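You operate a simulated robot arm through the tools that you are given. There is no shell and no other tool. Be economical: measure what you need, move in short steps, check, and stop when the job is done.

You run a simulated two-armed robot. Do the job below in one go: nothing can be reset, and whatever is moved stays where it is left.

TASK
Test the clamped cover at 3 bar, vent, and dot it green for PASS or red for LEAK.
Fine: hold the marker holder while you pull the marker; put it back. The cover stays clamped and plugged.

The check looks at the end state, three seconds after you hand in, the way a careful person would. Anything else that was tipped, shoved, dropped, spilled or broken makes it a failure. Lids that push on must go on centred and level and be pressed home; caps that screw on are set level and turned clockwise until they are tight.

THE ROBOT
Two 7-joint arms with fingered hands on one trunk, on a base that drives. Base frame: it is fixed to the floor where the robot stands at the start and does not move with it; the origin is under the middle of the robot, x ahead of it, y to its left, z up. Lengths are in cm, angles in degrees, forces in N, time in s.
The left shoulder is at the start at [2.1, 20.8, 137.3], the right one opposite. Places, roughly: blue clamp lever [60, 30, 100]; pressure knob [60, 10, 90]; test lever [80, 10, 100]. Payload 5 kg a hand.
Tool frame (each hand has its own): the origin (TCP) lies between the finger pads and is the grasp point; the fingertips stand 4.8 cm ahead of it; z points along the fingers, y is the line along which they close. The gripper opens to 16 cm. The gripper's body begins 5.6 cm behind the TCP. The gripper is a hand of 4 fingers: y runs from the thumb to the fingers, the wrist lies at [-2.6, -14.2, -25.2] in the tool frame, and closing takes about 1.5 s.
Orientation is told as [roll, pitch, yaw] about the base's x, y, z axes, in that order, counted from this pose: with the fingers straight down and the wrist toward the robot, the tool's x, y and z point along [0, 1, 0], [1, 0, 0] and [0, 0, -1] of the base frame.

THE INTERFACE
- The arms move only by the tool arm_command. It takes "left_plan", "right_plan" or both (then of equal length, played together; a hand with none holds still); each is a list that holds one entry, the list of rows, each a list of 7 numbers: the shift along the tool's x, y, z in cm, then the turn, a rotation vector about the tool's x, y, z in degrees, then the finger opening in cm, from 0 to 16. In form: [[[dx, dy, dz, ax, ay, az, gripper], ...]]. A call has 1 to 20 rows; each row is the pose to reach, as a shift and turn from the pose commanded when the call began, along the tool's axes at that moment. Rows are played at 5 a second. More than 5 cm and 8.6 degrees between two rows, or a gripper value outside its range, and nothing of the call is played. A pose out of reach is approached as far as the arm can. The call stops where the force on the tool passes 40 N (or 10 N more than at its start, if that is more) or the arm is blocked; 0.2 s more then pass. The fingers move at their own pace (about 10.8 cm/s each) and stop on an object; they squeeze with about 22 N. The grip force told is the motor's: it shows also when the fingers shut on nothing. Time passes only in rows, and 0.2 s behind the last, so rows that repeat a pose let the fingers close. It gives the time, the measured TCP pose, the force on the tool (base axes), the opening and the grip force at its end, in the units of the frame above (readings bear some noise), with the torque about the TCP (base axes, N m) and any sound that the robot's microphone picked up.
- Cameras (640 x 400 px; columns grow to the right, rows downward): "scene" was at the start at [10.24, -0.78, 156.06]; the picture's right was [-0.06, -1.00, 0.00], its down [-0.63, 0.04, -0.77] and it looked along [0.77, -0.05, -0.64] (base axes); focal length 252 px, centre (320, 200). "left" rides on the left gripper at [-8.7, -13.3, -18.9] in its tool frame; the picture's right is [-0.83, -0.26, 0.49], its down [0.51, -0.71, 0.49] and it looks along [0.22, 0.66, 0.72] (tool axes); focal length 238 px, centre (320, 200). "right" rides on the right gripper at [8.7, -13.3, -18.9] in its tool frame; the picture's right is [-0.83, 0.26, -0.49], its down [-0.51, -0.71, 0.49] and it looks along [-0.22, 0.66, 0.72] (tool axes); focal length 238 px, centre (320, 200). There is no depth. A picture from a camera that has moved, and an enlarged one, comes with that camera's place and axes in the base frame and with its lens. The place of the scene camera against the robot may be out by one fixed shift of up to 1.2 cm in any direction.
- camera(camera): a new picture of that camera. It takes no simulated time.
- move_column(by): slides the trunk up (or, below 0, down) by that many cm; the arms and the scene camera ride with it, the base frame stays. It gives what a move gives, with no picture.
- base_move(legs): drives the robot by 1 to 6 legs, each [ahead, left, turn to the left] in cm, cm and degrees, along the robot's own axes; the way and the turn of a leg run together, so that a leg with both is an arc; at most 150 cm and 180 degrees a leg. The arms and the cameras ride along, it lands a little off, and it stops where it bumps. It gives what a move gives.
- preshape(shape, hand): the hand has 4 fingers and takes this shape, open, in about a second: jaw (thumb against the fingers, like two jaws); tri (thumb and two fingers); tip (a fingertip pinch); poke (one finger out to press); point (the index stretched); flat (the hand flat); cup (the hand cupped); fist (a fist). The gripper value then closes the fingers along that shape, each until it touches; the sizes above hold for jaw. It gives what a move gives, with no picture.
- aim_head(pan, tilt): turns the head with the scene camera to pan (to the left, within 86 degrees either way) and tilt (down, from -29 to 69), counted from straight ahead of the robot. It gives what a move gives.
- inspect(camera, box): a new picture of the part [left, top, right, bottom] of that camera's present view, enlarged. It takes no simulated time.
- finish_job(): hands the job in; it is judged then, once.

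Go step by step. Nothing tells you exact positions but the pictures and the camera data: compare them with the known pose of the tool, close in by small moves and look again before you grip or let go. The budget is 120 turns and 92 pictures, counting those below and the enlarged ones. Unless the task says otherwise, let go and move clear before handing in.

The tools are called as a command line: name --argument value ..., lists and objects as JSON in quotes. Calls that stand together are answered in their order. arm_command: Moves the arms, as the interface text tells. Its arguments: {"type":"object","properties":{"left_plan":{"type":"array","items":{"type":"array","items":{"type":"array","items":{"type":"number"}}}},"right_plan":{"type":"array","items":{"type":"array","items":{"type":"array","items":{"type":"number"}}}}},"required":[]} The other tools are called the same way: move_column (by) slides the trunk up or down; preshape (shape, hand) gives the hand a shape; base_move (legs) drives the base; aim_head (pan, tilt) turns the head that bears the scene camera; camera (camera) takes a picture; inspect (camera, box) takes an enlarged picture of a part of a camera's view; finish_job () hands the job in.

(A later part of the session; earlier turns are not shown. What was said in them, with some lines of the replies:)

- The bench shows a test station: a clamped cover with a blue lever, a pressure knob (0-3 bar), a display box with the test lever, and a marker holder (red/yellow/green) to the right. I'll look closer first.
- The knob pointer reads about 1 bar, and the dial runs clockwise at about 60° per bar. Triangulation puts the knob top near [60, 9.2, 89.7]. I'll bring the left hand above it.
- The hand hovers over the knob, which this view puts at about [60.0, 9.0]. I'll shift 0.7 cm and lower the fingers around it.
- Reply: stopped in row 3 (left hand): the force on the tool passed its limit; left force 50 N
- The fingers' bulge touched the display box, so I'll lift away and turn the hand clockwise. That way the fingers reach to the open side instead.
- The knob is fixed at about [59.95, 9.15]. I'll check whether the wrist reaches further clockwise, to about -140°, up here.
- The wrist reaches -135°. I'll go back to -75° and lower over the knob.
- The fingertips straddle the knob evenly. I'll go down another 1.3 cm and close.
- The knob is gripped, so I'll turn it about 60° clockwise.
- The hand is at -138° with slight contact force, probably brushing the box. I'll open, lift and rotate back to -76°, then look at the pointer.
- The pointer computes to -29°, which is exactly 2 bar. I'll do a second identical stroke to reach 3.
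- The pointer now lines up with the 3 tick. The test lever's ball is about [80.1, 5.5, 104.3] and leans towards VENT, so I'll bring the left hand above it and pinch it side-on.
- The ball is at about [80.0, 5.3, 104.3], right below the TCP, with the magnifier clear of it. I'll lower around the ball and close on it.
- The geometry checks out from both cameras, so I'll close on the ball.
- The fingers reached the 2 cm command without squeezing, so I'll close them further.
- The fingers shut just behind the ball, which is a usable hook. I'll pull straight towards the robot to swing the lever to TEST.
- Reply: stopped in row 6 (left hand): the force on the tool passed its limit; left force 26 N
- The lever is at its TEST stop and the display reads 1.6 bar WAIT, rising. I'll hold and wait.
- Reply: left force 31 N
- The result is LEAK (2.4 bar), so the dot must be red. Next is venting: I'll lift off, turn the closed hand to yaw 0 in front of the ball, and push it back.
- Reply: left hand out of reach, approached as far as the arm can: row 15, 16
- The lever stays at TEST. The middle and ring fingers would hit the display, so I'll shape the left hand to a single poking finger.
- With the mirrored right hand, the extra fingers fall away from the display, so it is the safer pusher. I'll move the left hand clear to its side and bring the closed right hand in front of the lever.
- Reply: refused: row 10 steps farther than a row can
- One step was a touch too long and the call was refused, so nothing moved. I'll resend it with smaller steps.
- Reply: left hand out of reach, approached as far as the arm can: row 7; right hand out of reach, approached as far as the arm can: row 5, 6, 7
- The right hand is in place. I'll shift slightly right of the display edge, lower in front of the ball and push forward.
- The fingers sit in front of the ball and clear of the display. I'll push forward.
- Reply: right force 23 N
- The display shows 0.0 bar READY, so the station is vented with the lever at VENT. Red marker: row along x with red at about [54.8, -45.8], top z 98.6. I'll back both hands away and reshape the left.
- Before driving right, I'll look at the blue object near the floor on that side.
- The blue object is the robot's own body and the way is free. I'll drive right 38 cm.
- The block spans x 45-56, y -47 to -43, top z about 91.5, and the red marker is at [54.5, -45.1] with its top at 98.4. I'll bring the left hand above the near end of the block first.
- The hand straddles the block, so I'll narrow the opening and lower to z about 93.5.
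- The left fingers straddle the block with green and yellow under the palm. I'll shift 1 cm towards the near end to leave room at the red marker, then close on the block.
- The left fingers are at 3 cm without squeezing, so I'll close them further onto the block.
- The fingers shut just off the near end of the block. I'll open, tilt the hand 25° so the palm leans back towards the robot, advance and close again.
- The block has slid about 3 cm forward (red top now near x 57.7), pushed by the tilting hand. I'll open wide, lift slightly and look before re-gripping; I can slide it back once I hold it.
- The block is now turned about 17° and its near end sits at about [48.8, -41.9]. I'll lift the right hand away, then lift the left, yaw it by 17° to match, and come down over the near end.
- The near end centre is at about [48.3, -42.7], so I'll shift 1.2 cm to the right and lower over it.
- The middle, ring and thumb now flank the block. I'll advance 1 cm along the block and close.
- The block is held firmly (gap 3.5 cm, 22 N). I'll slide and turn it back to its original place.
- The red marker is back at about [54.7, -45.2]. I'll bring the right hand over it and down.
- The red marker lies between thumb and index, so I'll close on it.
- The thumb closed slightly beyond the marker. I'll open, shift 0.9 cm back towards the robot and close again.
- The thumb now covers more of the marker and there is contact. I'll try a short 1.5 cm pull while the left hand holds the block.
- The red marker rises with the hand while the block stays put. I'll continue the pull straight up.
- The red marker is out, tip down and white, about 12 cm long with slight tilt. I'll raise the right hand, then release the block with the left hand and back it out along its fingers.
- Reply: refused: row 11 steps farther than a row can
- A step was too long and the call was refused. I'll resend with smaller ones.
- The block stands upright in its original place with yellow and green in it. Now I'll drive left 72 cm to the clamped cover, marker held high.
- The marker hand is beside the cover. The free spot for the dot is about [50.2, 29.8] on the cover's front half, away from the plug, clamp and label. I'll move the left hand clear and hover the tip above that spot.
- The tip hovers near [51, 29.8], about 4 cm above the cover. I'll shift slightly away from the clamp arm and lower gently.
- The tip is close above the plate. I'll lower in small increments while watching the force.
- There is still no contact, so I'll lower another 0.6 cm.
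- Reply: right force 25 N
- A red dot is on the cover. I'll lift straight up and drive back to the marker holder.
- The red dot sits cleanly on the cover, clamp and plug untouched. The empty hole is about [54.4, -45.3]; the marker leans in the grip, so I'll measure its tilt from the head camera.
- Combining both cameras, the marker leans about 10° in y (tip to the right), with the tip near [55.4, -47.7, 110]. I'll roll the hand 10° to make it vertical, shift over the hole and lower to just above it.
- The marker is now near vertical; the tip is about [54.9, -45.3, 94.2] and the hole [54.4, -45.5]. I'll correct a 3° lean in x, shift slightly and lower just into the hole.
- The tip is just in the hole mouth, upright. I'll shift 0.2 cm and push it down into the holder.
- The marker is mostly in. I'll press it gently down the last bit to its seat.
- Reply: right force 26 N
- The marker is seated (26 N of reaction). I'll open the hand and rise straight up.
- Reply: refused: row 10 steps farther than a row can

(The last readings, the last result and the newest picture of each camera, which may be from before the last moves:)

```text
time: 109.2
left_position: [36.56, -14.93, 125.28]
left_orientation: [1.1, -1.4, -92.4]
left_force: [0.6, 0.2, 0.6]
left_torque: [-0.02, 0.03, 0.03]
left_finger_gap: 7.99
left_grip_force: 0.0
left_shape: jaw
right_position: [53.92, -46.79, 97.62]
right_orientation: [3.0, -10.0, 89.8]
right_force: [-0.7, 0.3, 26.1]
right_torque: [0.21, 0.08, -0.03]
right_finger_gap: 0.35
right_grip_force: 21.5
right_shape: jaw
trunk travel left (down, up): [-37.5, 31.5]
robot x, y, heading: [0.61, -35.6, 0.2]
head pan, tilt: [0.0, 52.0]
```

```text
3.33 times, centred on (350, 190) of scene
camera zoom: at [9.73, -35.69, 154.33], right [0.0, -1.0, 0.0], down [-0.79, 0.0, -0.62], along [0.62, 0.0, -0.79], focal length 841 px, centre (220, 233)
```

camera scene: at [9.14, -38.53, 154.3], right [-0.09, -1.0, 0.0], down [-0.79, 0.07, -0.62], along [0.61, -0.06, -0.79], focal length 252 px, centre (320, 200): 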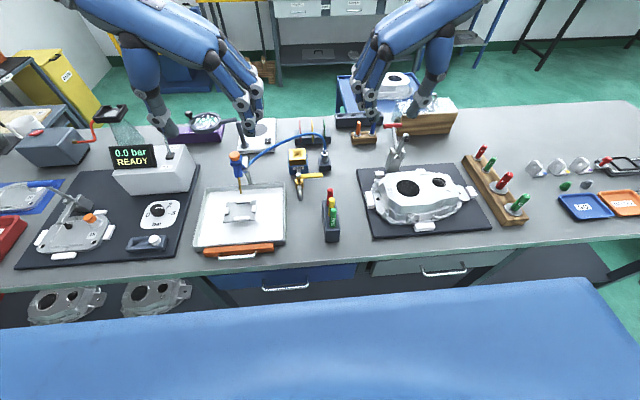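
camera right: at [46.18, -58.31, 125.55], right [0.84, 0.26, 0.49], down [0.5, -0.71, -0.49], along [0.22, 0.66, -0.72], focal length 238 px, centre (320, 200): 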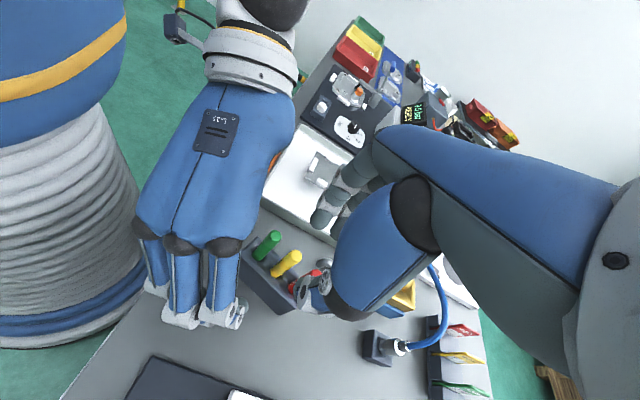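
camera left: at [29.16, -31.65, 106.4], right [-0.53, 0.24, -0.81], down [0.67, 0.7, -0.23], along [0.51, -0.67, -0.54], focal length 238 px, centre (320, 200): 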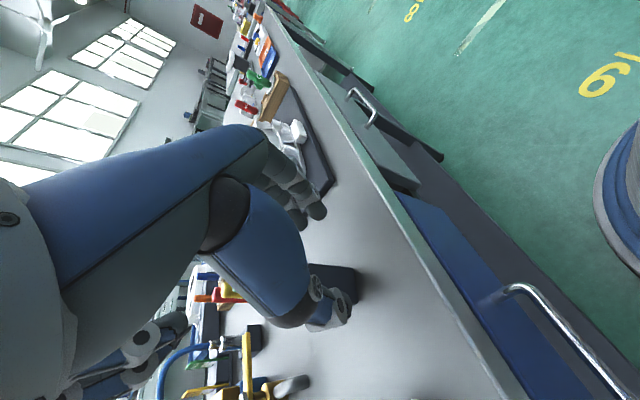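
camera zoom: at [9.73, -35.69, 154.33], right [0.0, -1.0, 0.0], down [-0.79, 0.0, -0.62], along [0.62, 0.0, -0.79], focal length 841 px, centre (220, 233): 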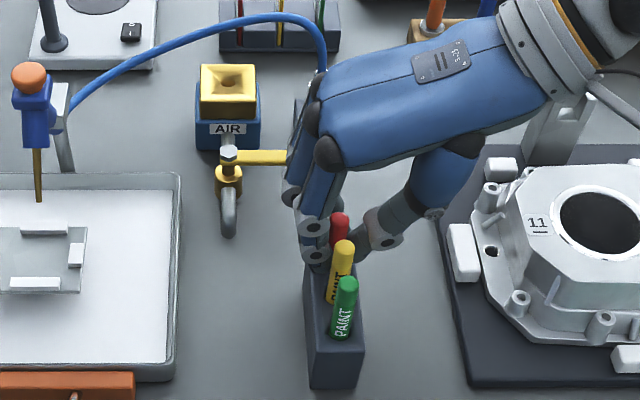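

The marker is seated level with the others; that call was refused for one long step, so I'll resend it.

arm_command --right_plan '[[[0, 0, 0, 0, 0, 0, 3], [0, 0, 0, 0, 0, 0, 5], [0, 0, 0, 0, 0, 0, 5], [0, 0, 0, 0, 0, 0, 5], [0.08, 0.26, -1.5, 0, 0, 0, 5], [0.15, 0.52, -3, 0, 0, 0, 5], [0.25, 0.87, -5, 0, 0, 0, 5], [0.4, 1.4, -8, 0, 0, 0, 5], [0.6, 2.1, -12, 0, 0, 0, 5], [0.6, 1, -15, 0, 0, 0, 5], [0.6, -2, -17, 0, 0, 0, 5]]]'

inspect --camera "scene" --box '[280, 130, 420, 250]'

```text
time: 111.6
left_position: [36.74, -15.04, 125.31]
left_orientation: [1.2, -1.4, -92.4]
left_force: [-0.2, -0.9, 0.7]
left_torque: [0.11, -0.04, 0.01]
left_finger_gap: 7.98
left_grip_force: 0.0
left_shape: jaw
right_position: [53.98, -52.1, 113.43]
right_orientation: [3.0, -10.0, 89.8]
right_force: [-2.0, -1.0, -2.6]
right_torque: [0.06, -0.06, -0.01]
right_finger_gap: 4.98
right_grip_force: 0.0
right_shape: jaw
trunk travel left (down, up): [-37.5, 31.5]
robot x, y, heading: [0.61, -35.59, -0.2]
head pan, tilt: [0.0, 52.0]
```

```text
3.33 times, centred on (350, 190) of scene
camera zoom: at [9.83, -35.92, 154.3], right [0.0, -1.0, 0.0], down [-0.79, 0.0, -0.62], along [0.62, 0.0, -0.79], focal length 841 px, centre (220, 233)
```

zoom: 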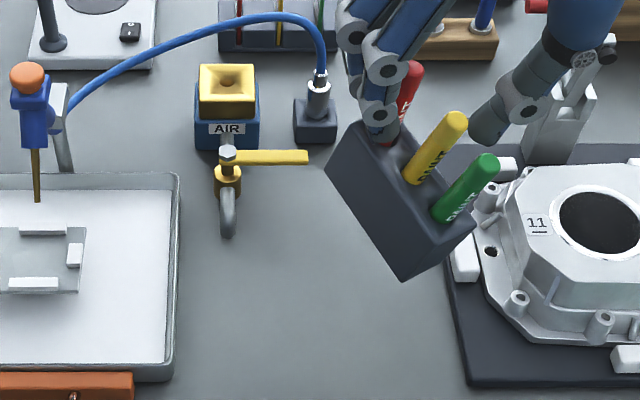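

The open hand lifted the holder: the red marker is wedged between two right-hand fingers and the block hangs from it. I'll close the thumb on it again to re-align it, then lower it back along the same path.

arm_command --right_plan '[[[0, 0, 0, 0, 0, 0, 4], [0, 0, 0, 0, 0, 0, 3], [0, 0, 0, 0, 0, 0, 2], [0, 0, 0, 0, 0, 0, 1], [0, 0, 0, 0, 0, 0, 0], [0, 0, 0, 0, 0, 0, 0], [0, 0, 0, 0, 0, 0, 0]]]'

```text
time: 113.2
left_position: [36.56, -14.87, 125.34]
left_orientation: [1.2, -1.3, -92.4]
left_force: [0.4, -0.3, 0.0]
left_torque: [-0.03, 0.0, -0.04]
left_finger_gap: 7.96
left_grip_force: 0.0
left_shape: jaw
right_position: [54.15, -52.01, 113.5]
right_orientation: [3.0, -10.1, 89.8]
right_force: [0.5, -0.3, -0.2]
right_torque: [0.02, -0.04, 0.02]
right_finger_gap: 0.02
right_grip_force: 22.2
right_shape: jaw
trunk travel left (down, up): [-37.5, 31.5]
robot x, y, heading: [0.43, -35.27, 0.1]
head pan, tilt: [0.0, 52.0]
```

The gap reads empty and the weight is gone, so the holder has dropped off. I'll use my last picture to see where it lies.

inspect --camera "scene" --box '[270, 120, 430, 260]'

```text
2.86 times, centred on (350, 190) of scene
camera zoom: at [9.9, -35.71, 154.3], right [0.0, -1.0, 0.0], down [-0.79, 0.0, -0.62], along [0.62, 0.0, -0.79], focal length 721 px, centre (234, 229)
```

zoom: 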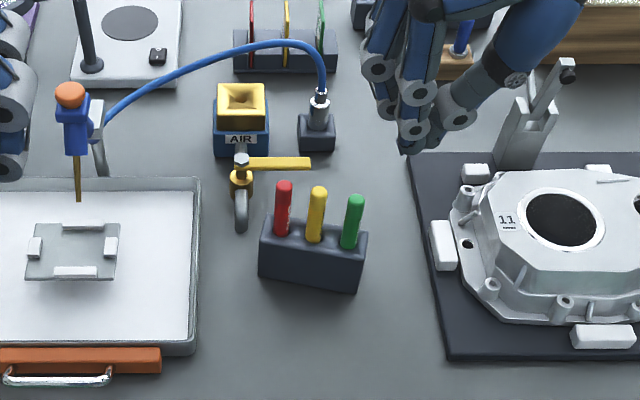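

The holder landed upright with all three markers in it, but turned about 73° and moved to about [56.7, -43.4]. No pictures remain, but its pose is well measured. I'll move the right hand away, drive right a bit and use the left hand to slide it back.

arm_command --right_plan '[[[0, 0, -3, 0, 0, 0, 0], [0, 0, -6, 0, 0, 0, 0], [0, 0, -9, 0, 0, 0, 0], [0, -3, -12, 0, 0, 0, 0], [0, -5, -14, 0, 0, 0, 0], [0, -5, -14, 0, 0, 0, 0]]]'

base_move --legs '[[0, -18, 0]]'

```text
time: 114.6
left_position: [36.71, -14.9, 125.1]
left_orientation: [1.2, -1.4, -92.4]
left_force: [0.5, 0.8, -0.2]
left_torque: [-0.04, 0.04, -0.03]
left_finger_gap: 7.97
left_grip_force: 0.1
left_shape: jaw
right_position: [54.95, -59.0, 126.54]
right_orientation: [3.0, -10.0, 89.9]
right_force: [0.8, 0.0, -0.3]
right_torque: [0.01, 0.02, 0.04]
right_finger_gap: 0.01
right_grip_force: 22.1
right_shape: jaw
trunk travel left (down, up): [-37.5, 31.5]
robot x, y, heading: [0.53, -35.52, -0.2]
head pan, tilt: [0.0, 52.0]
```

```text
time: 116.0
left_position: [36.59, -32.39, 125.17]
left_orientation: [1.2, -1.3, -92.4]
left_force: [-0.3, -1.7, 0.3]
left_torque: [0.11, 0.01, -0.03]
left_finger_gap: 7.98
left_grip_force: 0.1
left_shape: jaw
right_position: [54.91, -76.61, 126.52]
right_orientation: [3.1, -10.1, 89.8]
right_force: [-0.5, -0.7, -0.1]
right_torque: [0.06, -0.03, 0.0]
right_finger_gap: 0.01
right_grip_force: 22.2
right_shape: jaw
trunk travel left (down, up): [-37.5, 31.5]
robot x, y, heading: [0.57, -52.47, 0.3]
head pan, tilt: [0.0, 52.0]
```

arm_command --left_plan '[[[2.2, 1.3, 0, 0, 0, -8.4, 10], [4.4, 2.6, 0, 0, 0, -16.8, 10], [6.7, 3.9, 0, 0, 0, -25.3, 10], [9, 5.2, 0, 0, 0, -33.7, 10], [11.2, 6.4, 0, 0, 0, -42.1, 10], [13.5, 7.7, 0, 0, 0, -50.6, 10], [15.7, 9, 0, 0, 0, -59, 10], [18, 10.3, 0, 0, 0, -67.5, 10], [20.2, 11.6, 2, 0, 0, -75.9, 10], [20.2, 11.6, 6, 0, 0, -75.9, 10], [20.2, 11.6, 10, 0, 0, -75.9, 10], [20.2, 11.6, 14, 0, 0, -75.9, 10], [20.2, 11.6, 14, 0, 0, -75.9, 10]]]'

```text
time: 118.8
left_position: [56.56, -44.92, 112.0]
left_orientation: [-1.0, -1.8, -16.5]
left_force: [-1.1, 0.3, 0.4]
left_torque: [-0.02, -0.04, 0.0]
left_finger_gap: 9.97
left_grip_force: 0.0
left_shape: jaw
right_position: [54.72, -76.31, 126.62]
right_orientation: [2.9, -10.0, 89.9]
right_force: [-0.9, 0.2, -0.2]
right_torque: [-0.05, -0.11, -0.05]
right_finger_gap: 0.0
right_grip_force: 21.8
right_shape: jaw
trunk travel left (down, up): [-37.5, 31.5]
robot x, y, heading: [0.64, -52.94, 0.0]
head pan, tilt: [0.0, 52.0]
```

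The hand is positioned over the holder. I'll lower it straight down around the block with the hand wide open.

arm_command --left_plan '[[[0, -0.2, 3, 0, 0, 0, 10], [0, -0.4, 6, 0, 0, 0, 10], [0.1, -0.5, 9, 0, 0, 0, 10], [0.1, -0.65, 12, 0, 0, 0, 10], [0.1, -0.8, 15, 0, 0, 0, 10], [0.1, -0.87, 17.8, 0, 0, 0, 10], [0.1, -0.87, 17.8, 0, 0, 0, 10]]]'

```text
time: 120.4
left_position: [56.17, -45.36, 94.21]
left_orientation: [-1.0, -1.5, -16.4]
left_force: [0.3, 0.4, -0.2]
left_torque: [0.01, -0.04, 0.01]
left_finger_gap: 9.97
left_grip_force: 0.1
left_shape: jaw
right_position: [54.75, -76.45, 126.59]
right_orientation: [3.0, -10.0, 89.8]
right_force: [-0.2, 0.0, 0.6]
right_torque: [-0.01, -0.05, -0.05]
right_finger_gap: 0.03
right_grip_force: 22.3
right_shape: jaw
trunk travel left (down, up): [-37.5, 31.5]
robot x, y, heading: [0.61, -53.04, -0.2]
head pan, tilt: [0.0, 52.0]
```

There was no contact on the way down. I'll close slowly on the block.

arm_command --left_plan '[[[0, 0, 0.7, 0, 0, 0, 10], [0, 0, 0.7, 0, 0, 0, 9], [0, 0, 0.7, 0, 0, 0, 8], [0, 0, 0.7, 0, 0, 0, 7], [0, 0, 0.7, 0, 0, 0, 6], [0, 0, 0.7, 0, 0, 0, 5], [0, 0, 0.7, 0, 0, 0, 4], [0, 0, 0.7, 0, 0, 0, 3], [0, 0, 0.7, 0, 0, 0, 2], [0, 0, 0.7, 0, 0, 0, 2], [0, 0, 0.7, 0, 0, 0, 2]]]'

```text
time: 122.8
left_position: [56.15, -45.39, 93.43]
left_orientation: [-1.0, -1.3, -16.5]
left_force: [0.1, -0.3, -1.2]
left_torque: [-0.01, 0.0, 0.0]
left_finger_gap: 3.8
left_grip_force: 22.1
left_shape: jaw
right_position: [54.71, -76.51, 126.41]
right_orientation: [3.1, -10.0, 89.9]
right_force: [0.4, -0.2, 0.2]
right_torque: [0.01, 0.01, 0.0]
right_finger_gap: 0.0
right_grip_force: 21.9
right_shape: jaw
trunk travel left (down, up): [-37.5, 31.5]
robot x, y, heading: [0.54, -53.07, -0.0]
head pan, tilt: [0.0, 52.0]
```

The block is gripped (gap 3.8 cm, 22 N). I'll lift it a hair, turn it back 73° clockwise, slide it to its original place and set it down.

arm_command --left_plan '[[[0, 0, -0.3, 0, 0, 0, 2], [-0.2, -0.8, -0.35, 0, 0, 8.2, 2], [-0.4, -1.6, -0.38, 0, 0, 16.4, 2], [-0.6, -2.4, -0.4, 0, 0, 24.5, 2], [-0.8, -3.2, -0.4, 0, 0, 32.7, 2], [-1.0, -4, -0.4, 0, 0, 40.8, 2], [-1.2, -4.8, -0.42, 0, 0, 49, 2], [-1.4, -5.6, -0.43, 0, 0, 57.2, 2], [-1.6, -6.4, -0.43, 0, 0, 65.3, 2], [-1.74, -7.04, -0.43, 0, 0, 73.5, 2], [-1.74, -7.04, -0.43, 0, 0, 73.5, 2]]]'

```text
time: 125.2
left_position: [48.98, -44.98, 93.81]
left_orientation: [1.2, -1.3, -90.1]
left_force: [-0.2, -0.9, -1.6]
left_torque: [0.09, 0.02, -0.01]
left_finger_gap: 3.78
left_grip_force: 22.0
left_shape: jaw
right_position: [54.87, -76.57, 126.48]
right_orientation: [3.0, -10.1, 89.8]
right_force: [-0.2, -0.5, -0.4]
right_torque: [0.11, -0.01, -0.02]
right_finger_gap: 0.0
right_grip_force: 21.6
right_shape: jaw
trunk travel left (down, up): [-37.5, 31.5]
robot x, y, heading: [0.86, -52.37, 0.0]
head pan, tilt: [0.0, 52.0]
```

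arm_command --left_plan '[[[0, 0, 0.15, 0, 0, 0, 2], [0, 0, 0.3, 0, 0, 0, 2], [0, 0, 0.45, 0, 0, 0, 2], [0, 0, 0.45, 0, 0, 0, 2]]]'

```text
time: 126.2
left_position: [49.01, -44.93, 93.37]
left_orientation: [1.2, -1.3, -90.1]
left_force: [3.4, 0.4, 6.5]
left_torque: [0.02, 0.08, -0.06]
left_finger_gap: 3.81
left_grip_force: 22.3
left_shape: jaw
right_position: [54.85, -76.43, 126.6]
right_orientation: [3.1, -9.9, 89.8]
right_force: [-0.4, -0.4, -0.1]
right_torque: [0.01, 0.04, -0.01]
right_finger_gap: 0.0
right_grip_force: 21.8
right_shape: jaw
trunk travel left (down, up): [-37.5, 31.5]
robot x, y, heading: [0.68, -52.73, -0.3]
head pan, tilt: [0.0, 52.0]
```

The block rests on the table (6.5 N up-force). I'll open wide, wait, then rise a little and check the forces.

arm_command --left_plan '[[[0, 0, 0, 0, 0, 0, 4], [0, 0, 0, 0, 0, 0, 6], [0, 0, 0, 0, 0, 0, 9], [0, 0, 0, 0, 0, 0, 10], [0, 0, 0, 0, 0, 0, 10], [0, 0, 0, 0, 0, 0, 10], [0, 0, -0.5, 0, 0, 0, 10], [0, 0, -1, 0, 0, 0, 10], [0, 0, -1, 0, 0, 0, 10]]]'

```text
time: 128.2
left_position: [48.87, -44.84, 94.15]
left_orientation: [1.1, -1.4, -90.0]
left_force: [0.3, 0.4, 0.0]
left_torque: [0.0, 0.01, 0.0]
left_finger_gap: 9.94
left_grip_force: 0.1
left_shape: jaw
right_position: [55.02, -76.4, 126.54]
right_orientation: [3.0, -10.0, 89.9]
right_force: [-0.1, -1.0, 0.1]
right_torque: [-0.01, 0.02, -0.03]
right_finger_gap: 0.03
right_grip_force: 22.0
right_shape: jaw
trunk travel left (down, up): [-37.5, 31.5]
robot x, y, heading: [0.31, -52.57, -0.2]
head pan, tilt: [0.0, 52.0]
```

The forces are nil, so the hand is free of the block. I'll rise straight up, well clear of the markers.

arm_command --left_plan '[[[0, 0, -2, 0, 0, 0, 10], [0, 0, -4, 0, 0, 0, 10], [0, 0, -7, 0, 0, 0, 10], [0, 0, -10, 0, 0, 0, 10], [0, 0, -14, 0, 0, 0, 10], [0, 0, -18, 0, 0, 0, 10], [0, 0, -22, 0, 0, 0, 10], [0, 0, -26, 0, 0, 0, 10], [0, 0, -26, 0, 0, 0, 10]]]'

```text
time: 130.2
left_position: [48.56, -44.13, 120.17]
left_orientation: [1.0, -1.4, -90.0]
left_force: [-0.1, 0.7, 0.1]
left_torque: [-0.03, 0.04, -0.02]
left_finger_gap: 9.96
left_grip_force: 0.1
left_shape: jaw
right_position: [54.9, -76.47, 126.49]
right_orientation: [3.0, -10.0, 89.8]
right_force: [1.0, 0.3, 0.6]
right_torque: [0.01, 0.06, 0.03]
right_finger_gap: 0.02
right_grip_force: 21.6
right_shape: jaw
trunk travel left (down, up): [-37.5, 31.5]
robot x, y, heading: [0.89, -52.5, -0.2]
head pan, tilt: [0.0, 52.0]
```

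Both hands are empty, raised and clear of everything. The test is done and vented, the red dot is on the cover, and the holder has been set back with its markers, so I'm handing in.

finish_job

```text
The job is handed in.
```

The cover failed the 3 bar test: the display showed LEAK, with pressure down to 2.4 bar. I vented it to 0.0 bar and put a red dot on it; it is still clamped and plugged.

The marker step did not go cleanly:
- **First shove:** while I was trying to grip the marker holder, it slid about 3 cm and turned, and I moved it back.
- **Drop:** after the red marker was back in, it stuck between the right-hand fingers. The holder was lifted with it and dropped. It landed upright with all three markers in it, but turned about 73° and about 6 cm away.
- **Final position:** I slid the holder back to where it had been, but had no pictures left to check. Its final position and the marker's seating rest on force and grip readings only.
- **Hold:** the left hand held the holder while I pulled the marker, but not while I put it back.

Early on, the hand also bumped the front of the display box at about 35 N. I saw no sign that it moved.
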